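You operate a simulated robot arm through the tools that you are given. There is no shell and no other tool.

You run a simulated robot arm. Do the job below in one go: nothing can be reset, and whatever is moved stays where it is left.

Task
Clamp the green pipe in the cradle, shut the guard and pump it up to green.
Fine: the clear guard; open the PIPE lever; levers all the way; never into the red; leave the other pipes, levers and knobs alone.

The check looks at the end state, three seconds after you hand in, the way a careful person would. Anything else that was tipped, shoved, dropped, spilled or broken makes it a failure.

Robot
A 6-joint arm with a two-finger gripper, fixed in place. Base frame: the origin is on the floor under the middle of its stand, x ahead of it, y to its left, z up; the work surface is at about z = 0.856. Readings come in m, rad, newtons and seconds.
It reaches about 1.038 m from its shoulder. Its first joint turns from -2.897 to 2.897 rad. Payload 1.71 kg.
The tool frame sits at the grasp point between the pads (the TCP): z along the fingers, y along the line on which they close. The tips reach 0.02 m beyond it. The gripper opens to 0.096 m; its body begins 0.113 m behind the TCP.
Orientation is that of the tool frame in the base frame, as a unit quaternion [x, y, z, w]. With the fingers straight down and closing along the base's y, the tool's x points along the base's -x, its y along +y and its z along -z.

Tools
- The arm moves only by the tool jog_arm. Its argument "targets" is a list of rows, each a list of 7 numbers: the shift along the tool's x, y, z in units of 50 mm (1.0 is 50 mm), then the turn, a rotation vector about the tool's x, y, z in units of 4 degrees (1.0 is 4 degrees), then the opening, from 0 (shut) to 1 (fully open). In form: [[tx, ty, tz, rx, ry, rz, grip], ...]. A call has 1 to 20 rows; each row shifts and turns the commanded pose from where the row before left it, along the tool's axes as they then stand. A call with a number of a shift or a turn outside -1 to 1 is refused whole. Each row takes 0.2 s and may step no farther than 0.05 m and 0.15 rad from the row before; otherwise, or with a gripper value out of range, the whole call is refused. A pose out of reach is approached as far as the arm can. The call stops where the force on the tool passes 90 N (or 10 N more than at its start, if that is more) or the arm is blocked; 0.2 s more then pass. The fingers move at their own pace (about 0.045 m/s each) and stop on an object; they squeeze with about 26 N. The grip force told is the motor's: it shows also when the fingers shut on nothing. Time passes only in rows, and 0.2 s behind the last, so rows that do not move let the fingers close. The reply holds the time, the measured pose of the TCP, the force on the tool along the base axes, the opening and the grip force, in the units named above and with some noise, with the torque about the TCP (base axes, N m) and any sound that the robot's microphone picked up.
- Cameras (640 x 400 px; columns grow to the right, rows downward): "scene" is fixed at [0.2166, -0.4914, 1.6595]; the picture's right is [0.93, -0.37, 0.00], its down [-0.18, -0.45, -0.87] and it looks along [0.32, 0.81, -0.49] (base axes); focal length 365 px, centre (320, 200). "wrist" rides on the gripper at [0.066, 0.014, -0.145] in the tool frame; the picture's right is [-0.21, 0.98, 0.00], its down [-0.88, -0.18, -0.45] and it looks along [-0.44, -0.09, 0.90] (tool axes); focal length 275 px, centre (320, 200). There is no depth. A picture from a camera that has moved, and an enlarged one, comes with that camera's place and axes in the base frame and with its lens. The place of the scene camera against the robot may be out by one fixed shift of up to 0.012 m in any direction.
- grab_frame(camera): a new picture of that camera. It takes no simulated time.
- lift_body(by): moves the trunk up (or, below 0, down) by that many m; the arm rides with it, the base frame stays. It gives what a move gives, with no picture.
- inspect(camera, box): a new picture of the part [left, top, right, bottom] of that camera's present view, enlarged. It takes no simulated time.
- sign_off(): hands the job in; it is judged then, once.

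Places have to be worked out from the pictures, the camera data and where the tool is seen. Open the gripper and draw the arm clear of the work before you hand the job in, unless the task says otherwise.

The tools are called after "Emit:" as a command line: name --pt "numbers of a row" for each row, then --argument value for the rest, lists and objects as JSON in quotes. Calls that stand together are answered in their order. jog_arm: Moves the arm, as the interface text tells. Its arguments: {"type":"object","properties":{"targets":{"type":"array"}},"required":["targets"]} The other tools are called the same way: lift_body (by) moves the trunk up or down; grab_frame (camera) takes a picture; inspect (camera, box) takes an enlarged picture of a part of a camera's view; sign_off () hands the job in.

At the start:

```text
t: 0.0
eef_pos: [0.4594, 0.4, 1.2756]
ee_rot: [0.0, 1.0, 0.0, -0.001]
force: [-0.6, 0.5, 0.4]
torque: [-0.03, -0.01, 0.01]
finger_gap: 0.0959
grip_force: 0.0
trunk travel left (down, up): [-0.175, 0.215]
```

scene: 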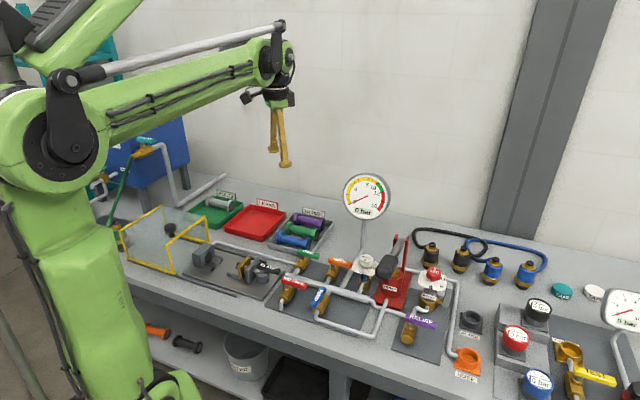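
wrist: 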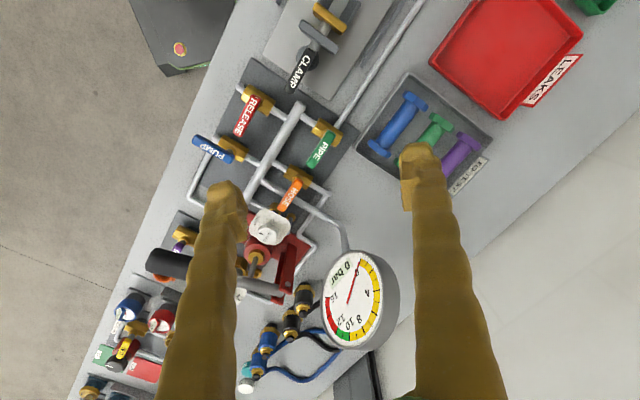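

I'll start by looking closely at the rig before moving anything.

Emit:
inspect --camera "scene" --box '[100, 180, 340, 330]'

Emit:
inspect --camera "scene" --box '[260, 220, 480, 380]'

Emit:
inspect --camera "wrist" --box '[140, 0, 400, 200]'

Emit:
inspect --camera "wrist" --box '[60, 180, 400, 400]'

Emit:
inspect --camera "scene" --box '[320, 160, 420, 230]'

```text
2.67 times, centred on (220, 255) of scene
camera zoom: at [0.2166, -0.4914, 1.6595], right [0.93, -0.37, 0.0], down [-0.18, -0.45, -0.87], along [0.32, 0.81, -0.49], focal length 974 px, centre (587, 53)
```

zoom: 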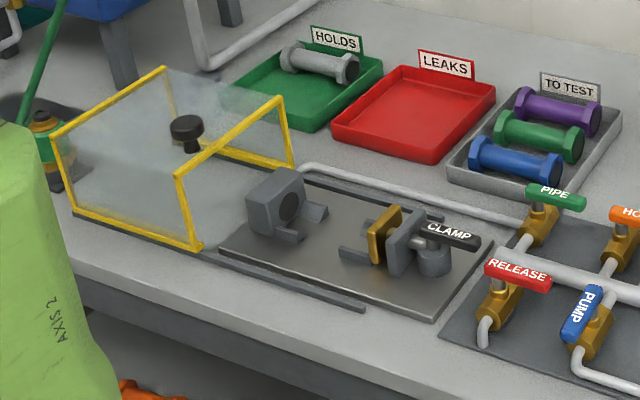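

```text
2.50 times, centred on (370, 300) of scene
camera zoom: at [0.2166, -0.4914, 1.6595], right [0.93, -0.37, 0.0], down [-0.18, -0.45, -0.87], along [0.32, 0.81, -0.49], focal length 913 px, centre (195, -50)
```

zoom: 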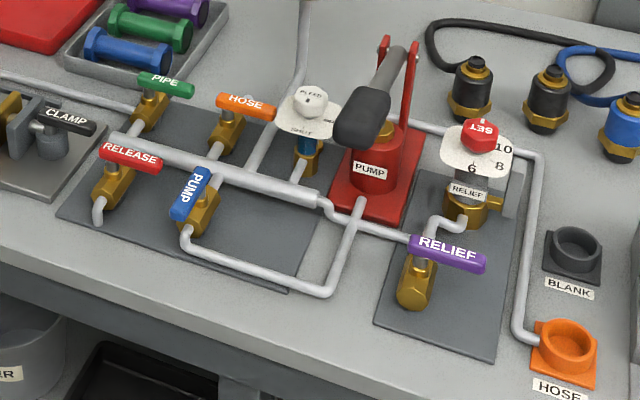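

```text
2.00 times, centred on (270, 100) of wrist
camera zoom: at [0.3953, 0.4142, 1.4217], right [0.21, 0.98, 0.0], down [0.88, -0.18, 0.44], along [0.43, -0.09, -0.9], focal length 551 px, centre (420, 400)
```

zoom: 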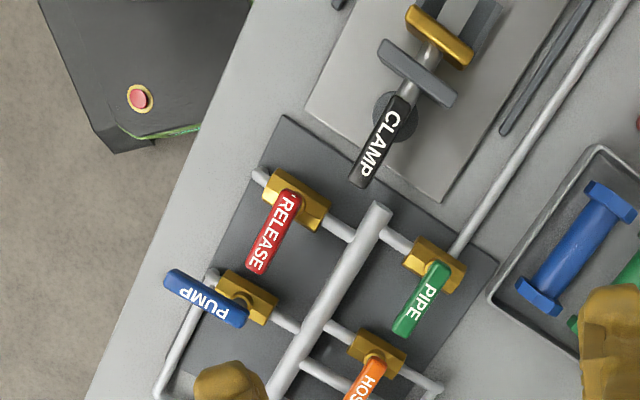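

```text
1.82 times, centred on (230, 290) of wrist
camera zoom: at [0.3953, 0.4142, 1.4217], right [0.21, 0.98, 0.0], down [0.88, -0.18, 0.44], along [0.43, -0.09, -0.9], focal length 500 px, centre (484, 36)
```

zoom: 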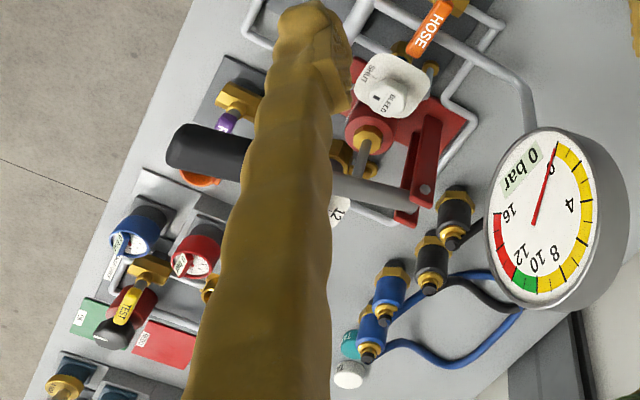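

```text
5.71 times, centred on (370, 195) of scene
camera zoom: at [0.2166, -0.4914, 1.6595], right [0.93, -0.37, 0.0], down [-0.18, -0.45, -0.87], along [0.32, 0.81, -0.49], focal length 2088 px, centre (34, 229)
```

zoom: 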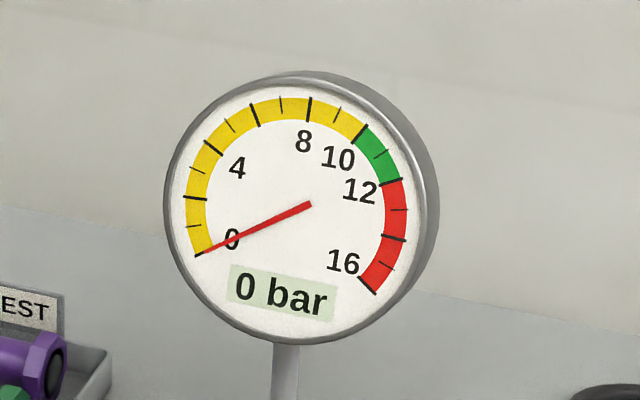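

The bench runs diagonally, at roughly -44° to the base. I'll turn the gripper about the vertical to line up with it and look again from the present height.

Emit:
jog_arm --pt "0 0 0 0 0 1 1" --pt "0 0 0 0 0 1 1" --pt "0 0 0 0 0 1 1" --pt "0 0 0 0 0 1 1" --pt "0 0 0 0 0 1 1" --pt "0 0 0 0 0 1 1" --pt "0 0 0 0 0 1 1" --pt "0 0 0 0 0 1 1" --pt "0 0 0 0 0 1 1" --pt "0 0 0 0 0 1 1" --pt "0 0 0 0 0 1 1"

Emit:
grab_frame --camera "wrist"

Emit:
grab_frame --camera "scene"

```text
t: 2.4
eef_pos: [0.4419, 0.399, 1.2818]
ee_rot: [0.376, 0.927, 0.003, 0.006]
force: [0.2, 0.6, 0.4]
torque: [0.0, 0.02, 0.0]
finger_gap: 0.0961
grip_force: 0.1
trunk travel left (down, up): [-0.175, 0.215]
```

```text
taken
camera wrist: at [0.403, 0.4555, 1.4275], right [0.83, 0.56, 0.01], down [0.5, -0.74, 0.45], along [0.26, -0.37, -0.89], focal length 275 px, centre (320, 200)
```

wrist: 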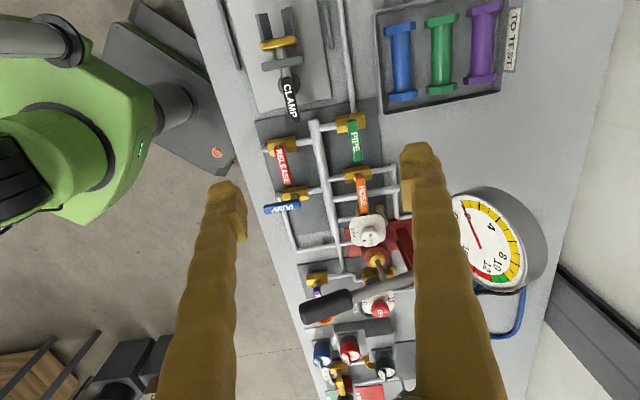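

```text
taken
```

scene: 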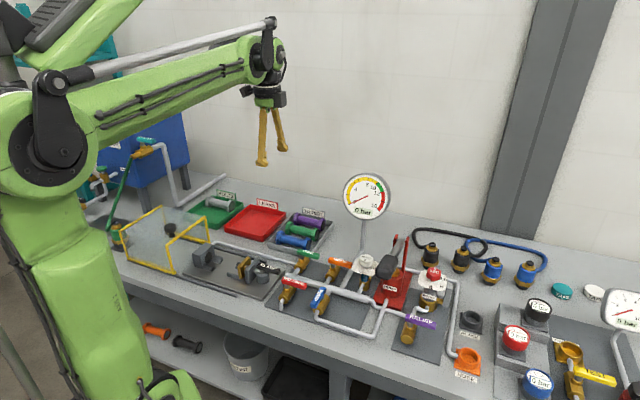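

The pose reads slightly off from a pure turn, so I'll hold for a moment to see whether that's lag, settling or a bias.

Emit:
jog_arm --pt "0 0 0 0 0 0 1" --pt "0 0 0 0 0 0 1" --pt "0 0 0 0 0 0 1"

Emit:
inspect --camera "wrist" --box '[200, 0, 440, 150]'

Emit:
inspect --camera "wrist" --box '[240, 130, 440, 330]'

Emit:
inspect --camera "wrist" --box '[360, 0, 560, 120]'

```text
t: 3.2
eef_pos: [0.4424, 0.3997, 1.2815]
ee_rot: [0.374, 0.927, 0.003, 0.006]
force: [-0.4, 0.5, 0.6]
torque: [-0.02, 0.01, 0.01]
finger_gap: 0.0961
grip_force: 0.1
trunk travel left (down, up): [-0.175, 0.215]
```

```text
2.67 times, centred on (320, 75) of wrist
camera zoom: at [0.4029, 0.4554, 1.4275], right [0.83, 0.56, 0.01], down [0.5, -0.74, 0.45], along [0.26, -0.37, -0.89], focal length 734 px, centre (320, 533)
```

zoom: 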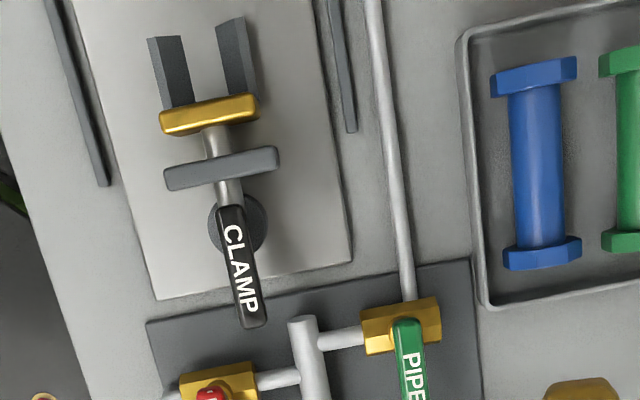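

```text
2.00 times, centred on (340, 230) of wrist
camera zoom: at [0.4029, 0.4554, 1.4275], right [0.83, 0.56, 0.01], down [0.5, -0.74, 0.45], along [0.26, -0.37, -0.89], focal length 551 px, centre (280, 140)
```

zoom: 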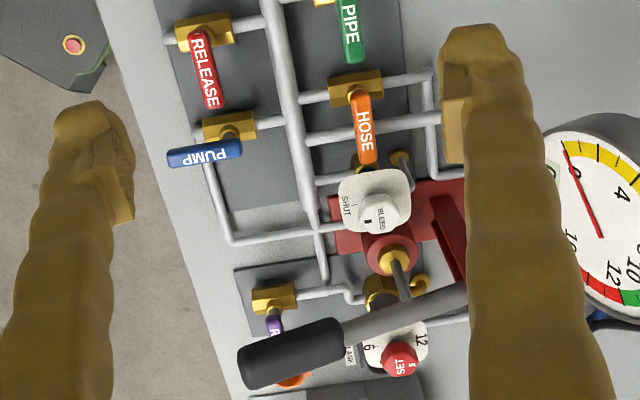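

```text
3.20 times, centred on (460, 60) of wrist
camera zoom: at [0.4029, 0.4554, 1.4275], right [0.83, 0.56, 0.01], down [0.5, -0.74, 0.45], along [0.26, -0.37, -0.89], focal length 881 px, centre (-128, 648)
```

zoom: 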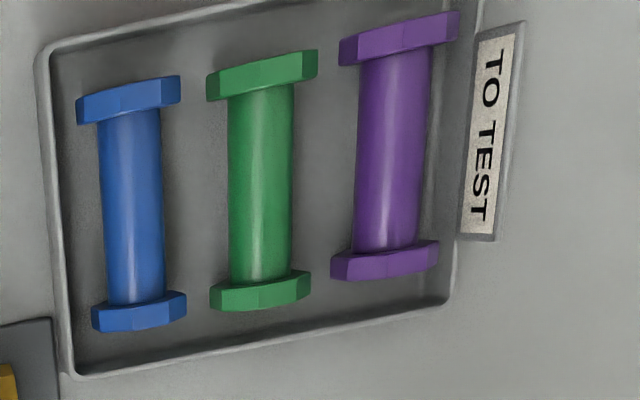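

The offset is steady, so I'll correct against measured poses as I go. Next I move over the cradle, still well above everything, for a closer look at the jaw, clamp lever and guard.

Emit:
jog_arm --pt "0.787 -0.15 0.43 0 0 0 1" --pt "0.787 -0.15 0.43 0 0 0 1" --pt "0.787 -0.15 0.43 0 0 0 1" --pt "0.787 -0.15 0.43 0 0 0 1" --pt "0.787 -0.15 0.43 0 0 0 1" --pt "0.787 -0.15 0.43 0 0 0 1" --pt "0 0 0 0 0 0 1"

Emit:
grab_frame --camera "wrist"

Emit:
grab_frame --camera "scene"

```text
t: 5.0
eef_pos: [0.2959, 0.4902, 1.1486]
ee_rot: [0.442, 0.897, 0.005, 0.013]
force: [-0.8, -1.2, 1.8]
torque: [0.21, -0.05, 0.03]
finger_gap: 0.0956
grip_force: 0.1
trunk travel left (down, up): [-0.175, 0.215]
stopped in row 7: the arm was blocked; the commanded pose is now the measured one
```

```text
taken
camera wrist: at [0.2634, 0.5502, 1.2944], right [0.9, 0.43, 0.03], down [0.38, -0.81, 0.46], along [0.22, -0.4, -0.89], focal length 275 px, centre (320, 200)
```

wrist: 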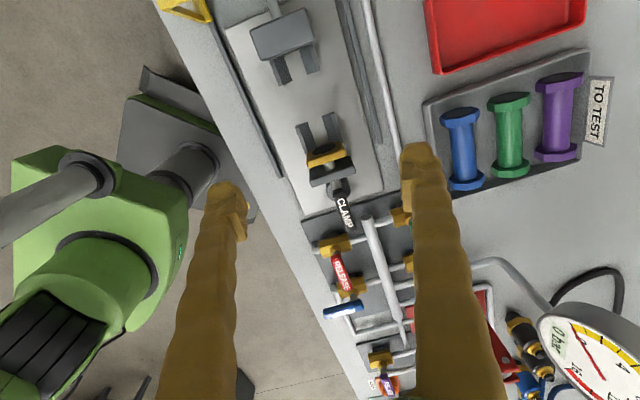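

```text
taken
```

scene: 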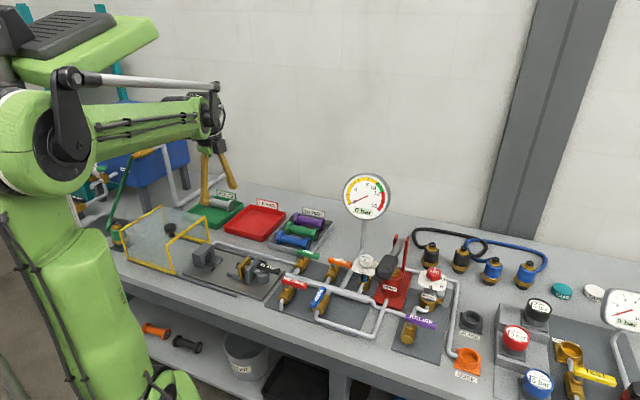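

The arm stopped short along the bench with 8° of yaw lost, which suggests a joint limit rather than contact (only about 2 N). I'll try restoring the yaw alone and see how it responds.

Emit:
jog_arm --pt "0 0 0 0 0 -1 1" --pt "0 0 0 0 0 -1 1" --pt "0 0 0 0 0 0 1"

```text
t: 5.8
eef_pos: [0.2963, 0.4945, 1.1501]
ee_rot: [0.375, 0.927, 0.004, 0.014]
force: [0.0, -0.3, -0.4]
torque: [0.02, 0.02, -0.02]
finger_gap: 0.0958
grip_force: 0.0
trunk travel left (down, up): [-0.175, 0.215]
```

Yaw restored without trouble. Now I'll continue along the bench in smaller steps to find where it gets stuck.

Emit:
jog_arm --pt "0.4 0 0 0 0 0 1" --pt "0.4 0 0 0 0 0 1" --pt "0 0 0 0 0 0 1"

```text
t: 6.8
eef_pos: [0.2888, 0.4922, 1.1517]
ee_rot: [0.415, 0.909, 0.007, 0.021]
force: [-0.5, -2.5, 1.1]
torque: [0.22, -0.04, 0.0]
finger_gap: 0.0961
grip_force: 0.1
trunk travel left (down, up): [-0.175, 0.215]
stopped in row 3: the arm was blocked; the commanded pose is now the measured one
```

It's blocked again after about 10 mm, with almost no tool force. I'll look at the arm itself to find out what is limiting it.

Emit:
inspect --camera "scene" --box '[0, 0, 320, 200]'

Emit:
inspect --camera "scene" --box '[0, 150, 320, 400]'

Emit:
grab_frame --camera "wrist"

```text
2.00 times, centred on (160, 100) of scene
camera zoom: at [0.2166, -0.4914, 1.6595], right [0.93, -0.37, 0.0], down [-0.18, -0.45, -0.87], along [0.32, 0.81, -0.49], focal length 731 px, centre (640, 400)
```

zoom: 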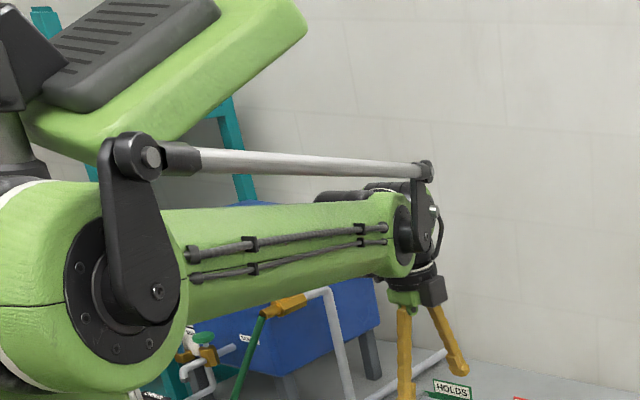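

```text
1.60 times, centred on (160, 275) of scene
camera zoom: at [0.2166, -0.4914, 1.6595], right [0.93, -0.37, 0.0], down [-0.18, -0.45, -0.87], along [0.32, 0.81, -0.49], focal length 584 px, centre (576, 80)
```

zoom: 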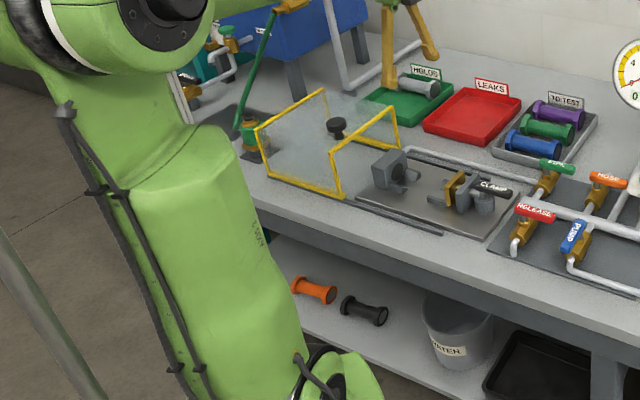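

```text
taken
camera wrist: at [0.2519, 0.5507, 1.2959], right [0.87, 0.49, 0.04], down [0.41, -0.78, 0.47], along [0.25, -0.39, -0.88], focal length 275 px, centre (320, 200)
```

wrist: 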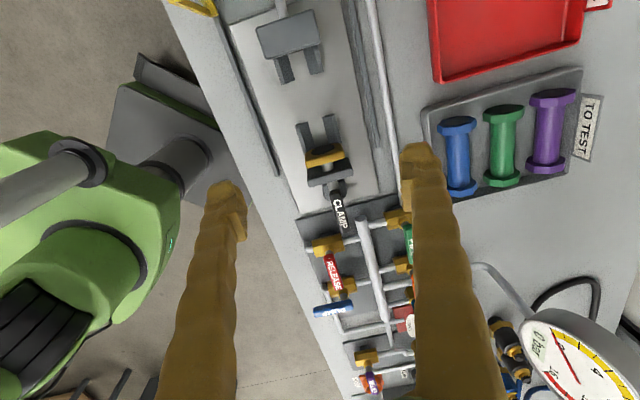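

J1 seems to be what stops: position stalls while the wrist keeps turning. I'll back off along the bench with the yaw corrected, and check how faithfully moves are followed in free space.

Emit:
jog_arm --pt "0 0 0 0 0 -0.6 1" --pt "0 0 0 0 0 -0.6 1" --pt "-0.5 0 0 0 0 0 1" --pt "-0.5 0 0 0 0 0 1" --pt "-0.5 0 0 0 0 0 1" --pt "-0.5 0 0 0 0 0 1" --pt "0 0 0 0 0 0 1"

```text
t: 8.4
eef_pos: [0.3598, 0.4421, 1.1556]
ee_rot: [0.367, 0.93, 0.005, 0.021]
force: [-0.6, -0.4, 0.7]
torque: [-0.02, 0.01, -0.03]
finger_gap: 0.0961
grip_force: 0.1
trunk travel left (down, up): [-0.175, 0.215]
```

The shift came out about 2 cm off in y. I'll do a small clean test: hold, then single-axis moves, to learn how faithful the motion is.

Emit:
jog_arm --pt "0 0 0 0 0 0 1" --pt "0 0 0 0 0 0 1" --pt "0 0 0 0 0 0 1" --pt "0 0 0 0 0 0 1" --pt "0 0 0 0 0 0 1"

Emit:
jog_arm --pt "0 0.5 0 0 0 0 1" --pt "0 0.5 0 0 0 0 1" --pt "0 0.5 0 0 0 0 1" --pt "0 0.5 0 0 0 0 1" --pt "0 0 0 0 0 0 1"

Emit:
jog_arm --pt "0 0 -0.5 0 0 0 1" --pt "0 0 -0.5 0 0 0 1" --pt "0 0 0 0 0 0 1"

```text
t: 9.6
eef_pos: [0.3585, 0.4417, 1.1553]
ee_rot: [0.366, 0.93, 0.005, 0.02]
force: [0.0, 0.7, -0.2]
torque: [0.01, -0.02, 0.01]
finger_gap: 0.0961
grip_force: 0.1
trunk travel left (down, up): [-0.175, 0.215]
```

```text
t: 10.8
eef_pos: [0.4265, 0.5147, 1.1588]
ee_rot: [0.366, 0.93, 0.005, 0.02]
force: [0.1, -0.6, -0.4]
torque: [0.0, 0.02, 0.01]
finger_gap: 0.0959
grip_force: 0.0
trunk travel left (down, up): [-0.175, 0.215]
```

```text
t: 11.6
eef_pos: [0.4236, 0.5157, 1.2067]
ee_rot: [0.366, 0.93, 0.005, 0.021]
force: [-0.7, 0.5, 0.6]
torque: [0.01, -0.01, 0.01]
finger_gap: 0.0963
grip_force: 0.1
trunk travel left (down, up): [-0.175, 0.215]
```

Pure translations are followed accurately, so the errors come only when J1 is blocked or during turns. Next I straighten the 2.4° tilt and the yaw, and watch for any shift.

Emit:
jog_arm --pt "0 0 0 0.35 0.5 0.37 1" --pt "0 0 0 0 0 0 1"

Emit:
grab_frame --camera "scene"

```text
t: 12.2
eef_pos: [0.4252, 0.5156, 1.2085]
ee_rot: [0.379, 0.925, 0.0, -0.001]
force: [-1.0, -0.5, 0.3]
torque: [0.02, 0.01, -0.01]
finger_gap: 0.096
grip_force: 0.1
trunk travel left (down, up): [-0.175, 0.215]
```

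```text
taken
```

scene: 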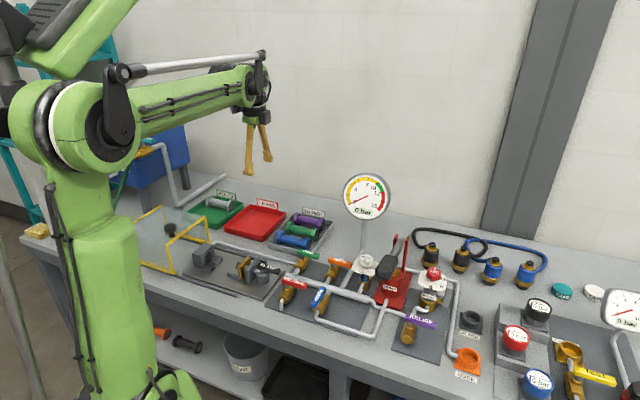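

Tilt and yaw are right now. To see whether J1 is blocked at a fixed angle or only when the arm is folded, I'll sweep the same way at a larger radius and height (z≈1.21, clear of everything).

Emit:
jog_arm --pt "0.7 0 0 0 0 0 1" --pt "0.7 0 0 0 0 0 1" --pt "0.7 0 0 0 0 0 1" --pt "0.7 0 0 0 0 0 1" --pt "0.7 0 0 0 0 0 1" --pt "0 0 0 0 0 0 1"

Emit:
grab_frame --camera "scene"

Emit:
grab_frame --camera "wrist"

```text
t: 13.8
eef_pos: [0.3804, 0.602, 1.2072]
ee_rot: [0.447, 0.895, 0.002, 0.007]
force: [-0.2, -0.9, 0.3]
torque: [0.04, 0.02, -0.01]
finger_gap: 0.0959
grip_force: 0.0
trunk travel left (down, up): [-0.175, 0.215]
stopped in row 6: the arm was blocked; the commanded pose is now the measured one
```

```text
taken
```

scene: 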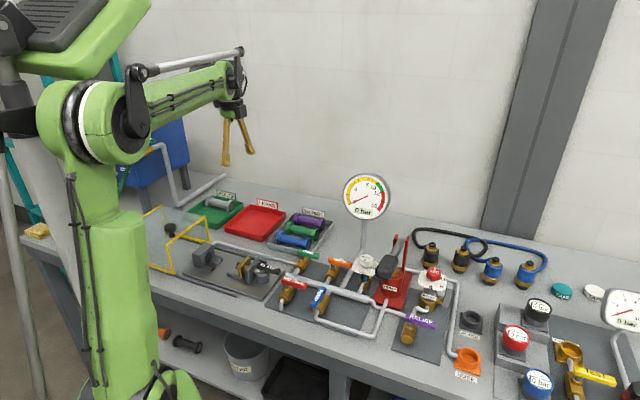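

```text
taken
camera wrist: at [0.3501, 0.6635, 1.3523], right [0.91, 0.42, 0.01], down [0.37, -0.81, 0.45], along [0.2, -0.4, -0.89], focal length 275 px, centre (320, 200)
```

wrist: 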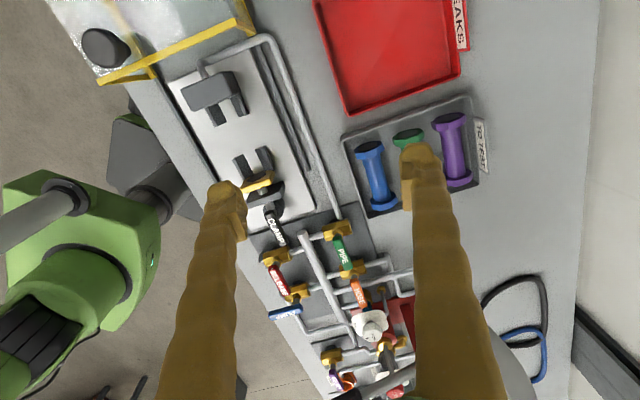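

Blocked at nearly the same J1 angle again. There's a pole or slab near the elbow at the picture's left, so I'll look closely at that and at the robot in the wrist view.

Emit:
inspect --camera "scene" --box '[0, 0, 200, 150]'

Emit:
inspect --camera "scene" --box '[0, 150, 250, 400]'

Emit:
inspect --camera "wrist" --box '[0, 100, 260, 400]'

```text
2.67 times, centred on (100, 75) of scene
camera zoom: at [0.2166, -0.4914, 1.6595], right [0.93, -0.37, 0.0], down [-0.18, -0.45, -0.87], along [0.32, 0.81, -0.49], focal length 974 px, centre (907, 533)
```

zoom: 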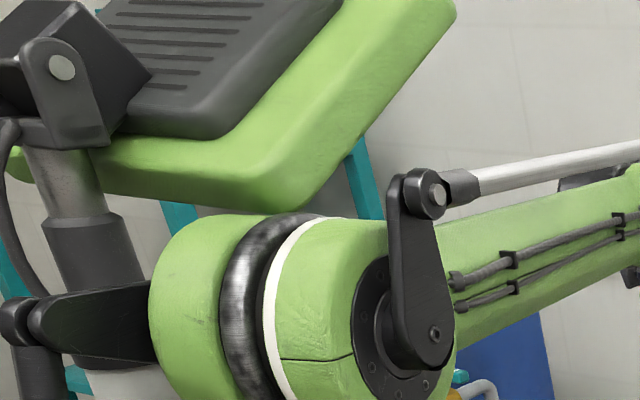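

```text
1.60 times, centred on (125, 275) of scene
camera zoom: at [0.2166, -0.4914, 1.6595], right [0.93, -0.37, 0.0], down [-0.18, -0.45, -0.87], along [0.32, 0.81, -0.49], focal length 584 px, centre (632, 80)
```

zoom: 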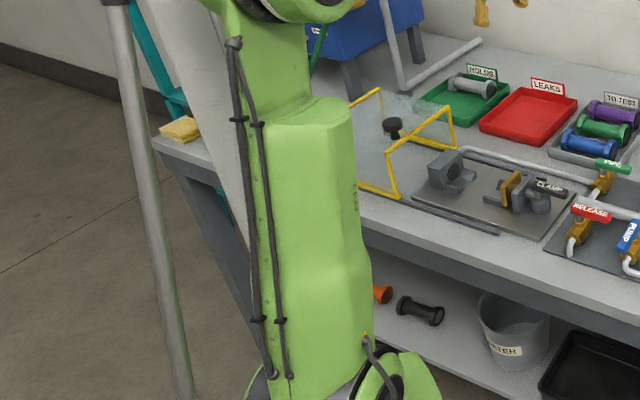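

```text
1.33 times, centred on (130, 250) of wrist
camera zoom: at [0.3501, 0.6635, 1.3523], right [0.91, 0.42, 0.01], down [0.37, -0.81, 0.45], along [0.2, -0.4, -0.89], focal length 367 px, centre (573, 133)
```

zoom: 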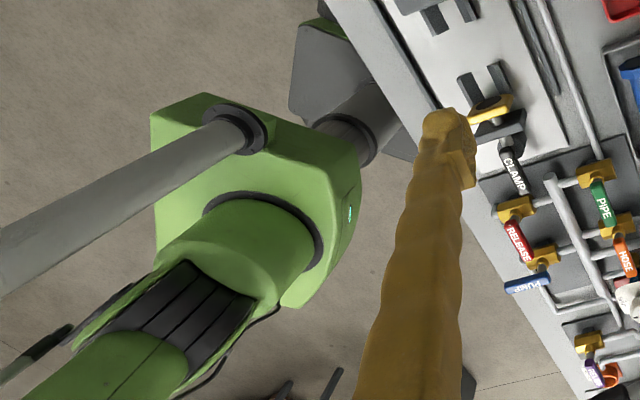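

The arm's elbow is hitting the robot's own mast, the pole with the head that rides on the trunk, so it depends on posture. Raising the trunk should tip the upper arm forward past the mast, so I'll back off, fix the yaw, raise the trunk and then bring the tool back down.

Emit:
jog_arm --pt "-0.5 0 0 0 0 -0.73 1" --pt "-0.5 0 0 0 0 -0.73 1" --pt "0 0 0 0 0 -0.73 1" --pt "0 0 0 0 0 0 1"

Emit:
lift_body --by 0.2

Emit:
jog_arm --pt "0 0 0.7 0 0 0 1" --pt "0 0 0.7 0 0 0 1" --pt "0 0 0.7 0 0 0 1" --pt "0 0 0.7 0 0 0 1" --pt "0 0 0.7 0 0 0 1" --pt "0 0 0.5 0 0 0 1" --pt "0 0 0 0 0 0 1"

Emit:
grab_frame --camera "scene"

```text
t: 14.8
eef_pos: [0.3918, 0.5701, 1.2109]
ee_rot: [0.363, 0.932, 0.002, 0.006]
force: [-0.4, 0.2, 0.4]
torque: [0.05, -0.03, -0.01]
finger_gap: 0.0962
grip_force: 0.1
trunk travel left (down, up): [-0.175, 0.215]
```

```text
t: 17.0
eef_pos: [0.3929, 0.5693, 1.4107]
ee_rot: [0.364, 0.932, 0.002, 0.007]
force: [0.3, 0.2, -0.8]
torque: [0.01, -0.02, 0.01]
finger_gap: 0.0959
grip_force: 0.0
trunk travel left (down, up): [-0.375, 0.015]
```

```text
t: 18.6
eef_pos: [0.3941, 0.5705, 1.2107]
ee_rot: [0.361, 0.932, 0.003, 0.006]
force: [-0.1, -0.4, 0.5]
torque: [0.01, -0.04, 0.03]
finger_gap: 0.0961
grip_force: 0.0
trunk travel left (down, up): [-0.375, 0.015]
```

```text
taken
```

scene: 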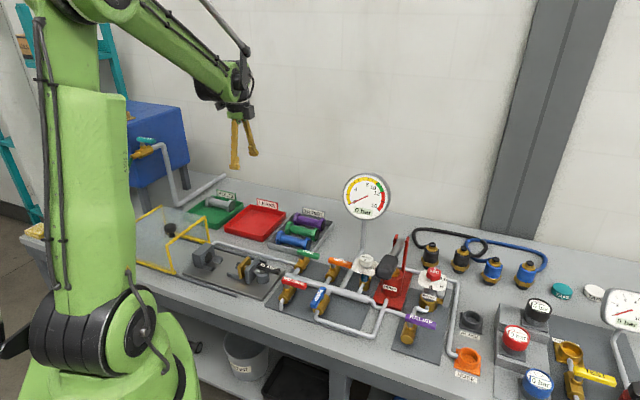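

The posture has changed: the upper arm tips forward and the forearm slopes down. I'll try the sweep toward the cradle again.

Emit:
jog_arm --pt "0.6 -0.2 0 0 0 0 1" --pt "0.6 -0.2 0 0 0 0 1" --pt "0.6 -0.2 0 0 0 0 1" --pt "0.6 -0.2 0 0 0 0 1" --pt "0 0 0 0 0 0 1"

Emit:
grab_frame --camera "scene"

```text
t: 19.8
eef_pos: [0.2775, 0.6235, 1.2095]
ee_rot: [0.361, 0.933, 0.003, 0.007]
force: [-1.1, -0.3, -0.1]
torque: [-0.01, -0.03, 0.03]
finger_gap: 0.0958
grip_force: 0.0
trunk travel left (down, up): [-0.375, 0.015]
```

```text
taken
```

scene: 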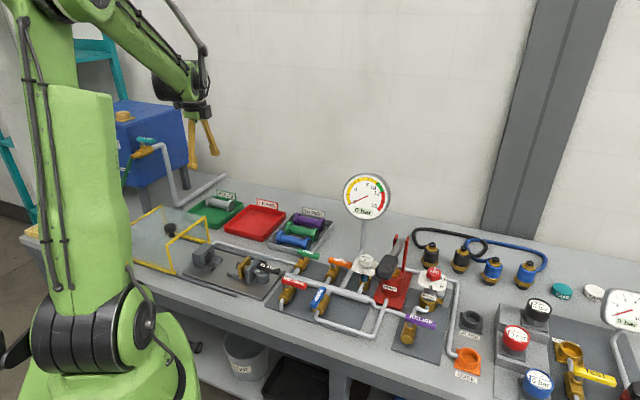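

That posture works: the motion is exact and J1 passed 66°. I continue toward the guard knob at safe height (z≈1.2) to see how far it can go, and for a good look down.

Emit:
jog_arm --pt "0.4 -0.66 0 0 0 0.13 1" --pt "0.4 -0.66 0 0 0 0.13 1" --pt "0.4 -0.66 0 0 0 0.13 1" --pt "0.4 -0.66 0 0 0 0.13 1" --pt "0 0 0 0 0 0 1"

Emit:
grab_frame --camera "wrist"

Emit:
grab_frame --camera "scene"

```text
t: 21.0
eef_pos: [0.1282, 0.5822, 1.2079]
ee_rot: [0.378, 0.926, 0.003, 0.007]
force: [0.2, -0.1, 0.9]
torque: [0.02, -0.01, 0.0]
finger_gap: 0.0958
grip_force: 0.0
trunk travel left (down, up): [-0.375, 0.015]
```

```text
taken
camera wrist: at [0.0897, 0.6373, 1.352], right [0.83, 0.55, 0.01], down [0.49, -0.75, 0.45], along [0.26, -0.37, -0.89], focal length 275 px, centre (320, 200)
```

wrist: 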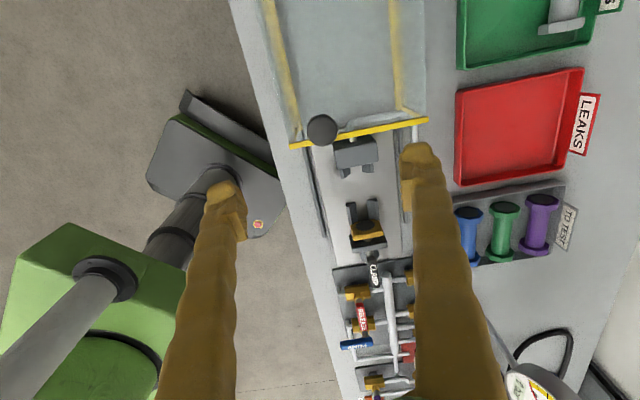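

```text
taken
```

scene: 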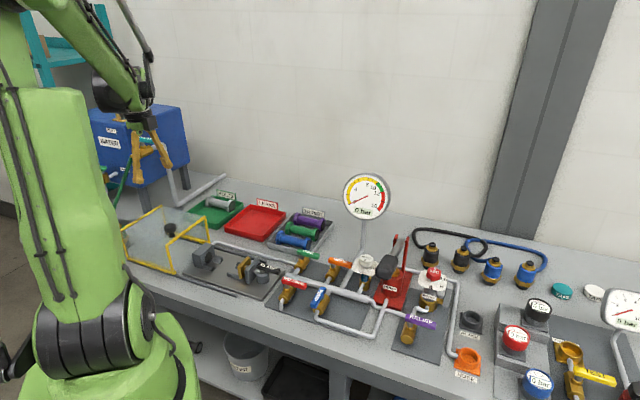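

The arm now reaches over the guard freely. I'll take enlarged views of the guard knob, cradle and clamp from here.

Emit:
inspect --camera "wrist" --box '[240, 0, 480, 150]'

Emit:
inspect --camera "wrist" --box '[280, 100, 440, 300]'

Emit:
inspect --camera "scene" --box '[110, 190, 300, 310]'

```text
2.67 times, centred on (360, 75) of wrist
camera zoom: at [0.0897, 0.6373, 1.352], right [0.83, 0.55, 0.01], down [0.49, -0.75, 0.45], along [0.26, -0.37, -0.89], focal length 734 px, centre (213, 533)
```

zoom: 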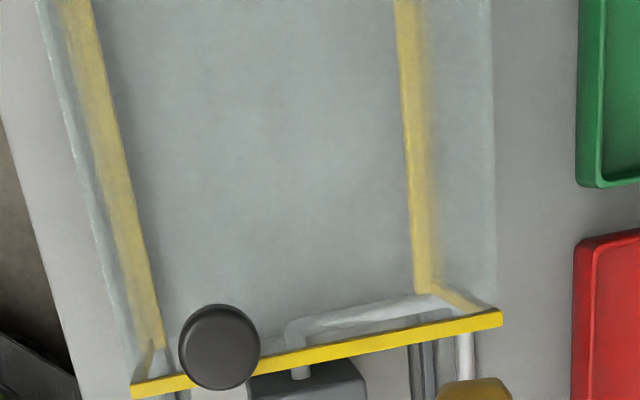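

```text
2.00 times, centred on (360, 200) of wrist
camera zoom: at [0.0897, 0.6373, 1.352], right [0.83, 0.55, 0.01], down [0.49, -0.75, 0.45], along [0.26, -0.37, -0.89], focal length 551 px, centre (240, 200)
```

zoom: 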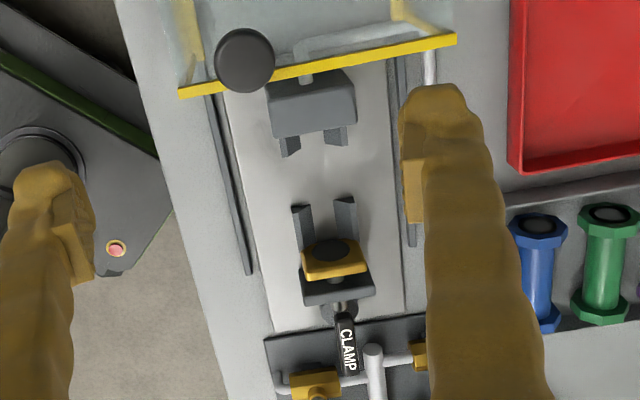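

```text
3.33 times, centred on (205, 250) of scene
camera zoom: at [0.2166, -0.4914, 1.6595], right [0.93, -0.37, 0.0], down [-0.18, -0.45, -0.87], along [0.32, 0.81, -0.49], focal length 1218 px, centre (703, 33)
```

zoom: 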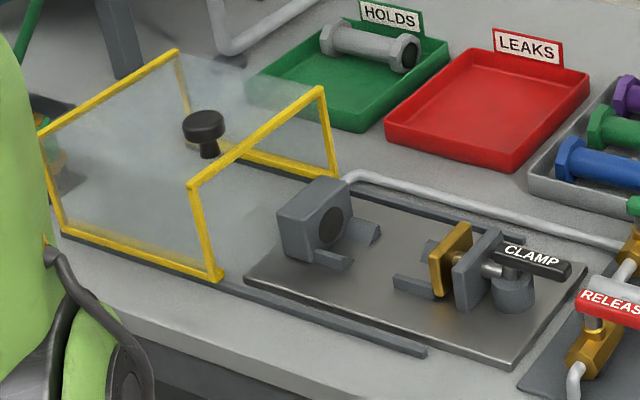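

Knob: about (0.138, 0.577, 1.015) on the guard top, cap about 37 mm. Cradle: block face at u≈-0.22 and jaw face at u≈-0.09, so a gap of about 0.136 m for a pipe of about 0.123 m. Now I go over the TO TEST tray above the green pipe, staying high, to measure it.

Emit:
jog_arm --pt "-0.584 0.576 0 0.154 0.157 0 1" --pt "-0.584 0.576 0 0 0 0 1" --pt "-0.584 0.576 0 0 0 0 1" --pt "-0.584 0.576 0 0 0 0 1" --pt "-0.584 0.576 0 0 0 0 1" --pt "-0.584 0.576 0 0 0 0 1" --pt "-0.584 0.576 0 0 0 0 1" --pt "-0.584 0.576 0.3 0 0 0 1" --pt "-0.584 0.576 0.5 0 0 0 1" --pt "-0.584 0.576 0.5 0 0 0 1" --pt "-0.584 0.576 0.5 0 0 0 1" --pt "0 0 0 0 0 0 1"

Emit:
grab_frame --camera "wrist"

Emit:
grab_frame --camera "scene"

```text
t: 23.6
eef_pos: [0.5809, 0.5824, 1.1161]
ee_rot: [0.377, 0.926, -0.001, 0.0]
force: [0.4, -0.5, -0.7]
torque: [0.0, 0.01, 0.01]
finger_gap: 0.096
grip_force: 0.0
trunk travel left (down, up): [-0.375, 0.015]
```

```text
taken
camera wrist: at [0.5442, 0.6385, 1.2626], right [0.83, 0.55, 0.0], down [0.5, -0.74, 0.44], along [0.25, -0.37, -0.9], focal length 275 px, centre (320, 200)
```

wrist: 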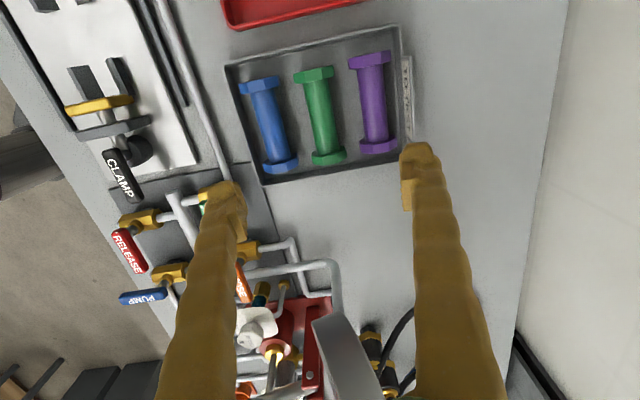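

```text
taken
```

scene: 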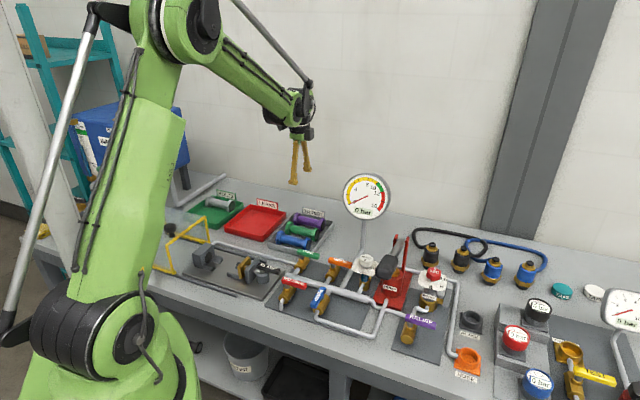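

I'm now above the tray and will enlarge the pipes to measure exact positions.

Emit:
inspect --camera "wrist" --box '[220, 30, 420, 190]'

Emit:
inspect --camera "wrist" --box '[40, 30, 260, 210]'

Emit:
inspect --camera "scene" --box '[270, 200, 350, 260]'

```text
2.50 times, centred on (320, 110) of wrist
camera zoom: at [0.5442, 0.6385, 1.2626], right [0.83, 0.55, 0.0], down [0.5, -0.74, 0.44], along [0.25, -0.37, -0.9], focal length 688 px, centre (320, 425)
```

zoom: 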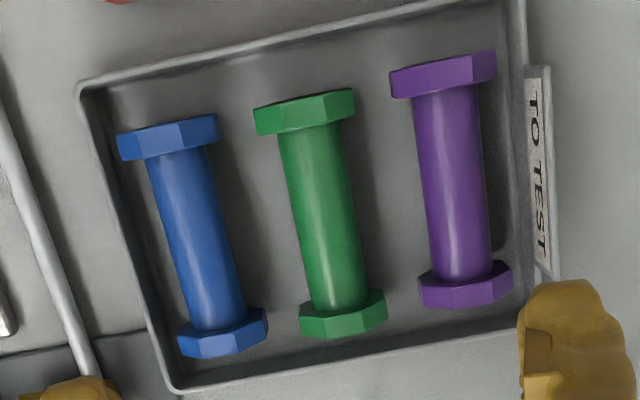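

```text
2.22 times, centred on (150, 120) of wrist
camera zoom: at [0.5442, 0.6385, 1.2626], right [0.83, 0.55, 0.0], down [0.5, -0.74, 0.44], along [0.25, -0.37, -0.9], focal length 612 px, centre (698, 378)
```

zoom: 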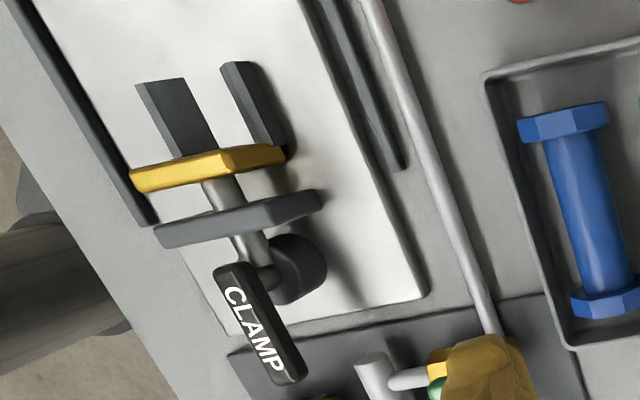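

```text
6.67 times, centred on (310, 230) of scene
camera zoom: at [0.2166, -0.4914, 1.6595], right [0.93, -0.37, 0.0], down [-0.18, -0.45, -0.87], along [0.32, 0.81, -0.49], focal length 2435 px, centre (387, 0)
```

zoom: 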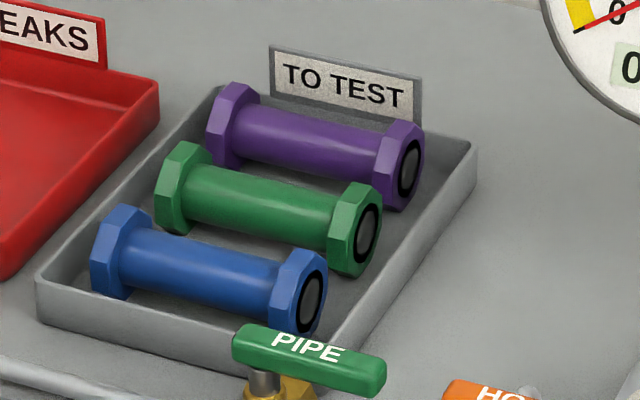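

Green pipe: axis at v≈0.825, centre ≈(0.5805, 0.5864), tube about 30 mm thick, neighbours 65 mm away. I'll half-close the fingers, correct sideways a little and come down to just above the pipes.

Emit:
jog_arm --pt "0.06 0.05 0 0 0 0 0.5" --pt "0 0 0.83 0 0 0 0.5" --pt "0 0 0.83 0 0 0 0.5" --pt "0 0 0.83 0 0 0 0.5" --pt "0 0 0.7 0 0 0 0.5" --pt "0 0 0 0 0 0 0.5"

Emit:
grab_frame --camera "wrist"

Emit:
inspect --camera "scene" --box '[250, 160, 370, 260]'

```text
t: 25.0
eef_pos: [0.5785, 0.586, 0.9574]
ee_rot: [0.377, 0.926, -0.001, 0.0]
force: [-0.1, 0.5, 0.2]
torque: [0.0, 0.01, 0.03]
finger_gap: 0.0481
grip_force: 0.0
trunk travel left (down, up): [-0.375, 0.015]
```

```text
taken
camera wrist: at [0.5436, 0.6416, 1.1021], right [0.83, 0.55, 0.0], down [0.5, -0.74, 0.44], along [0.25, -0.37, -0.9], focal length 275 px, centre (320, 200)
```

wrist: 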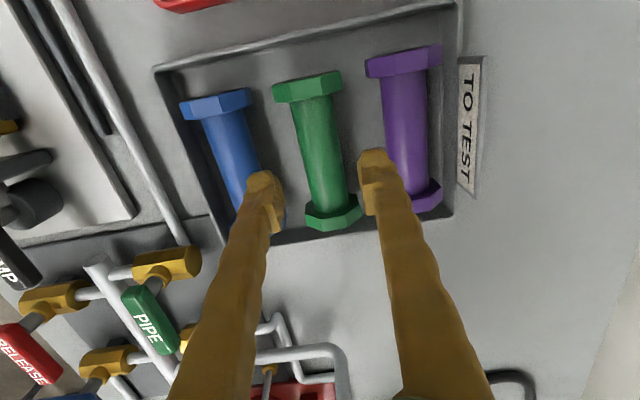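

```text
4.00 times, centred on (310, 210) of scene
camera zoom: at [0.2166, -0.4914, 1.6595], right [0.93, -0.37, 0.0], down [-0.18, -0.45, -0.87], along [0.32, 0.81, -0.49], focal length 1461 px, centre (360, 160)
```

zoom: 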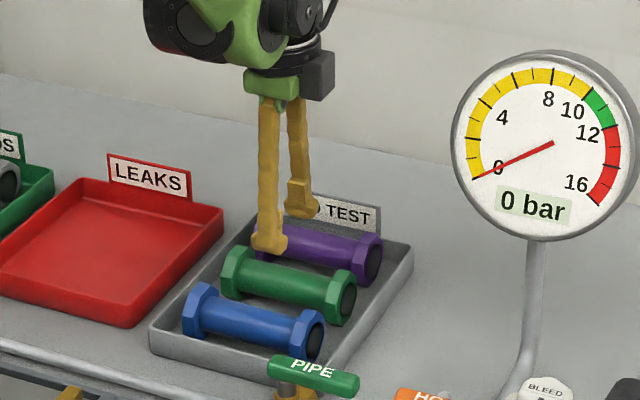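

I'll enlarge this to check how well the fingers straddle the green tube.

Emit:
inspect --camera "wrist" --box '[220, 50, 420, 250]'

```text
2.00 times, centred on (320, 150) of wrist
camera zoom: at [0.5436, 0.6416, 1.1021], right [0.83, 0.55, 0.0], down [0.5, -0.74, 0.44], along [0.25, -0.37, -0.9], focal length 551 px, centre (320, 300)
```

zoom: 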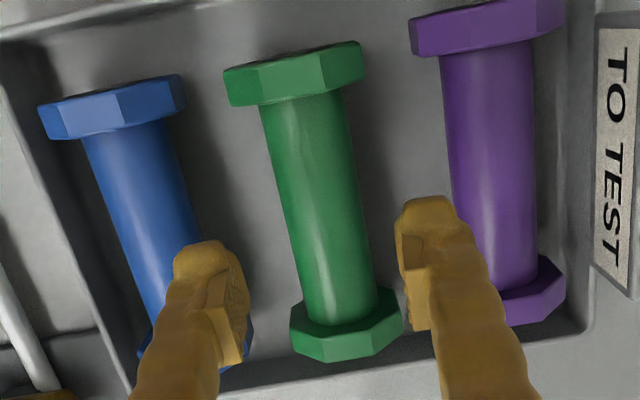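

The fingers straddle the green tube to within about 2 mm. I'll go down around it with that small sideways correction.

Emit:
jog_arm --pt "0 0.04 0.4 0 0 0 0.5" --pt "0 0 0.4 0 0 0 0.5" --pt "0 0 0.3 0 0 0 0.5" --pt "0 0 0 0 0 0 0.5"

Emit:
inspect --camera "wrist" --box '[220, 50, 420, 250]'

Emit:
inspect --camera "scene" --box '[250, 160, 370, 260]'

```text
t: 26.0
eef_pos: [0.5794, 0.5883, 0.9014]
ee_rot: [0.378, 0.926, -0.001, -0.001]
force: [0.8, 0.2, -0.2]
torque: [0.01, 0.02, 0.0]
finger_gap: 0.0479
grip_force: 0.0
trunk travel left (down, up): [-0.375, 0.015]
```

```text
2.00 times, centred on (320, 150) of wrist
camera zoom: at [0.5434, 0.6433, 1.0478], right [0.83, 0.55, 0.0], down [0.5, -0.74, 0.44], along [0.25, -0.37, -0.9], focal length 551 px, centre (320, 300)
```

zoom: 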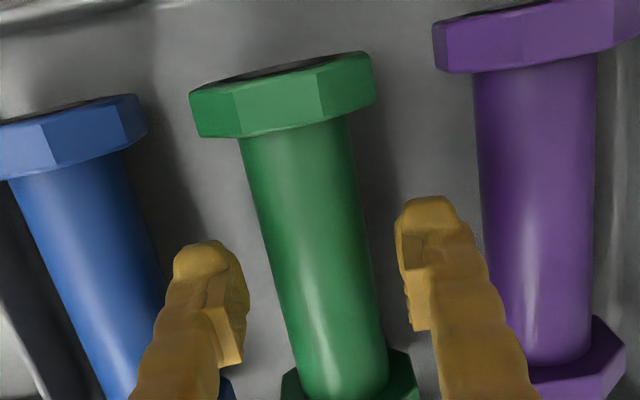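

```text
4.00 times, centred on (310, 210) of scene
camera zoom: at [0.2166, -0.4914, 1.6595], right [0.93, -0.37, 0.0], down [-0.18, -0.45, -0.87], along [0.32, 0.81, -0.49], focal length 1461 px, centre (360, 160)
```

zoom: 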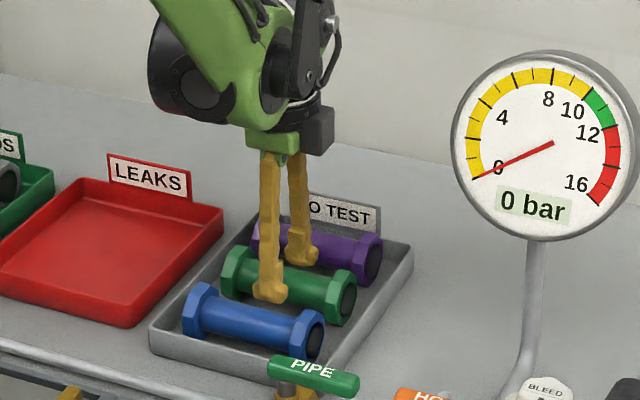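

Both fingers are clear of the neighbours and around the tube. I'll go down another 11 mm and close.

Emit:
jog_arm --pt "0 0 0.22 0 0 0 0.5" --pt "0 0 0 0 0 0 0.5" --pt "0 0 0 0 0 0 0.2" --pt "0 0 0 0 0 0 0.0" --pt "0 0 0 0 0 0 0.0" --pt "0 0 0 0 0 0 0.0"

Emit:
grab_frame --camera "wrist"

```text
t: 27.4
eef_pos: [0.5801, 0.5877, 0.89]
ee_rot: [0.378, 0.926, -0.001, 0.0]
force: [1.0, 0.8, 0.4]
torque: [0.01, 0.01, -0.04]
finger_gap: 0.0318
grip_force: 26.1
trunk travel left (down, up): [-0.375, 0.015]
```

```text
taken
camera wrist: at [0.5437, 0.6436, 1.0368], right [0.83, 0.55, 0.0], down [0.5, -0.74, 0.44], along [0.25, -0.37, -0.9], focal length 275 px, centre (320, 200)
```

wrist: 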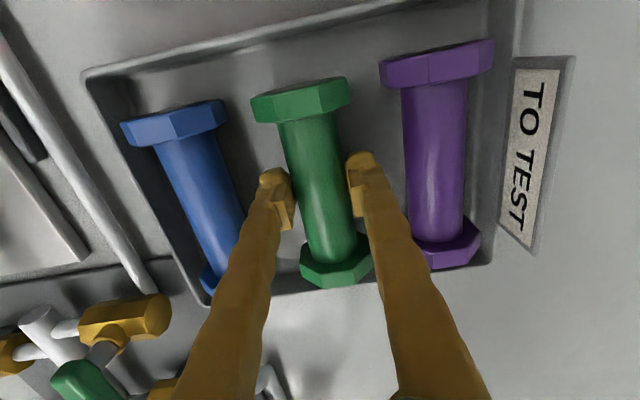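

Gripped at 31.8 mm with 26 N. I'll lift straight up and check the hold.

Emit:
jog_arm --pt "0 0 -0.3 0 0 0 0" --pt "0 0 -0.6 0 0 0 0" --pt "0 0 -0.8 0 0 0 0" --pt "0 0 -0.8 0 0 0 0" --pt "0 0 -0.8 0 0 0 0" --pt "0 0 -0.8 0 0 0 0" --pt "0 0 0 0 0 0 0"

Emit:
grab_frame --camera "wrist"

Emit:
grab_frame --camera "scene"

```text
t: 29.0
eef_pos: [0.5808, 0.587, 1.096]
ee_rot: [0.378, 0.926, -0.002, 0.0]
force: [-0.1, -1.1, -3.9]
torque: [0.02, 0.01, -0.03]
finger_gap: 0.0318
grip_force: 25.6
trunk travel left (down, up): [-0.375, 0.015]
```

```text
taken
camera wrist: at [0.5437, 0.6433, 1.2427], right [0.83, 0.55, 0.0], down [0.5, -0.74, 0.44], along [0.25, -0.37, -0.9], focal length 275 px, centre (320, 200)
```

wrist: 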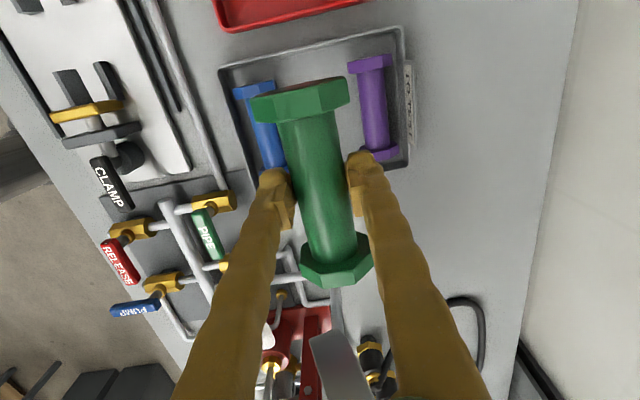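

```text
taken
```

scene: 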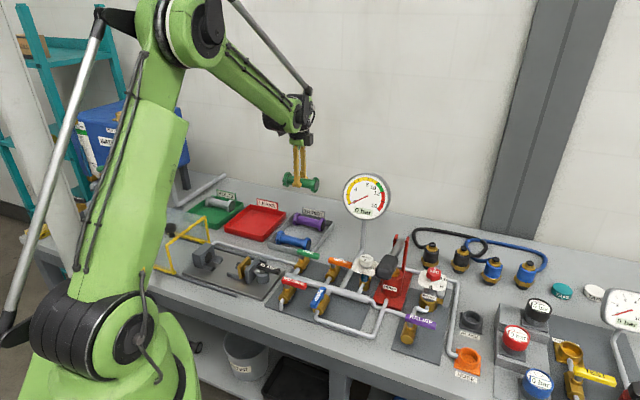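

The pipe is held level and secure, weighing about 4 N. I'll enlarge it to see exactly how it sits in the fingers.

Emit:
inspect --camera "wrist" --box '[220, 60, 420, 300]'

Emit:
inspect --camera "scene" --box '[250, 140, 350, 210]'

```text
1.67 times, centred on (320, 180) of wrist
camera zoom: at [0.5437, 0.6433, 1.2427], right [0.83, 0.55, 0.0], down [0.5, -0.74, 0.44], along [0.25, -0.37, -0.9], focal length 459 px, centre (320, 233)
```

zoom: 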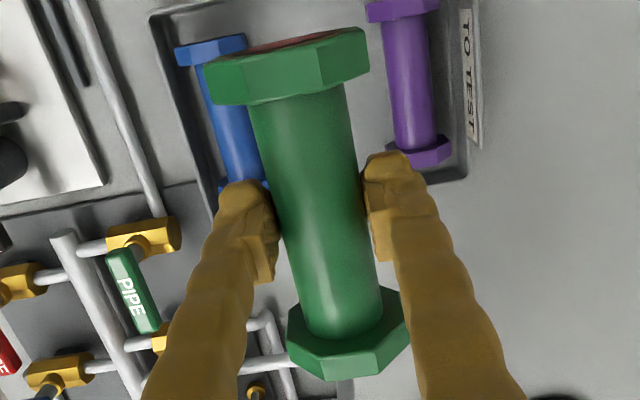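

```text
5.71 times, centred on (300, 175) of scene
camera zoom: at [0.2166, -0.4914, 1.6595], right [0.93, -0.37, 0.0], down [-0.18, -0.45, -0.87], along [0.32, 0.81, -0.49], focal length 2088 px, centre (434, 343)
```

zoom: 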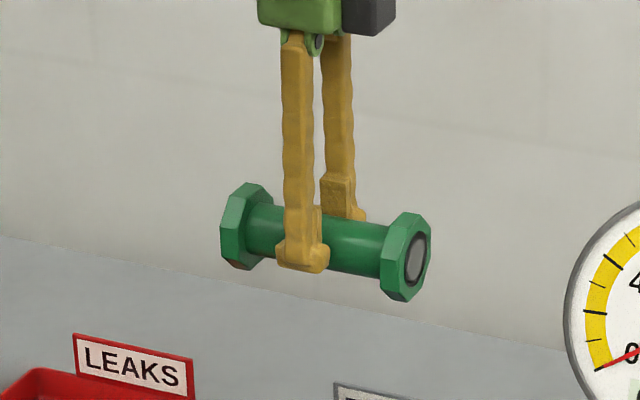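

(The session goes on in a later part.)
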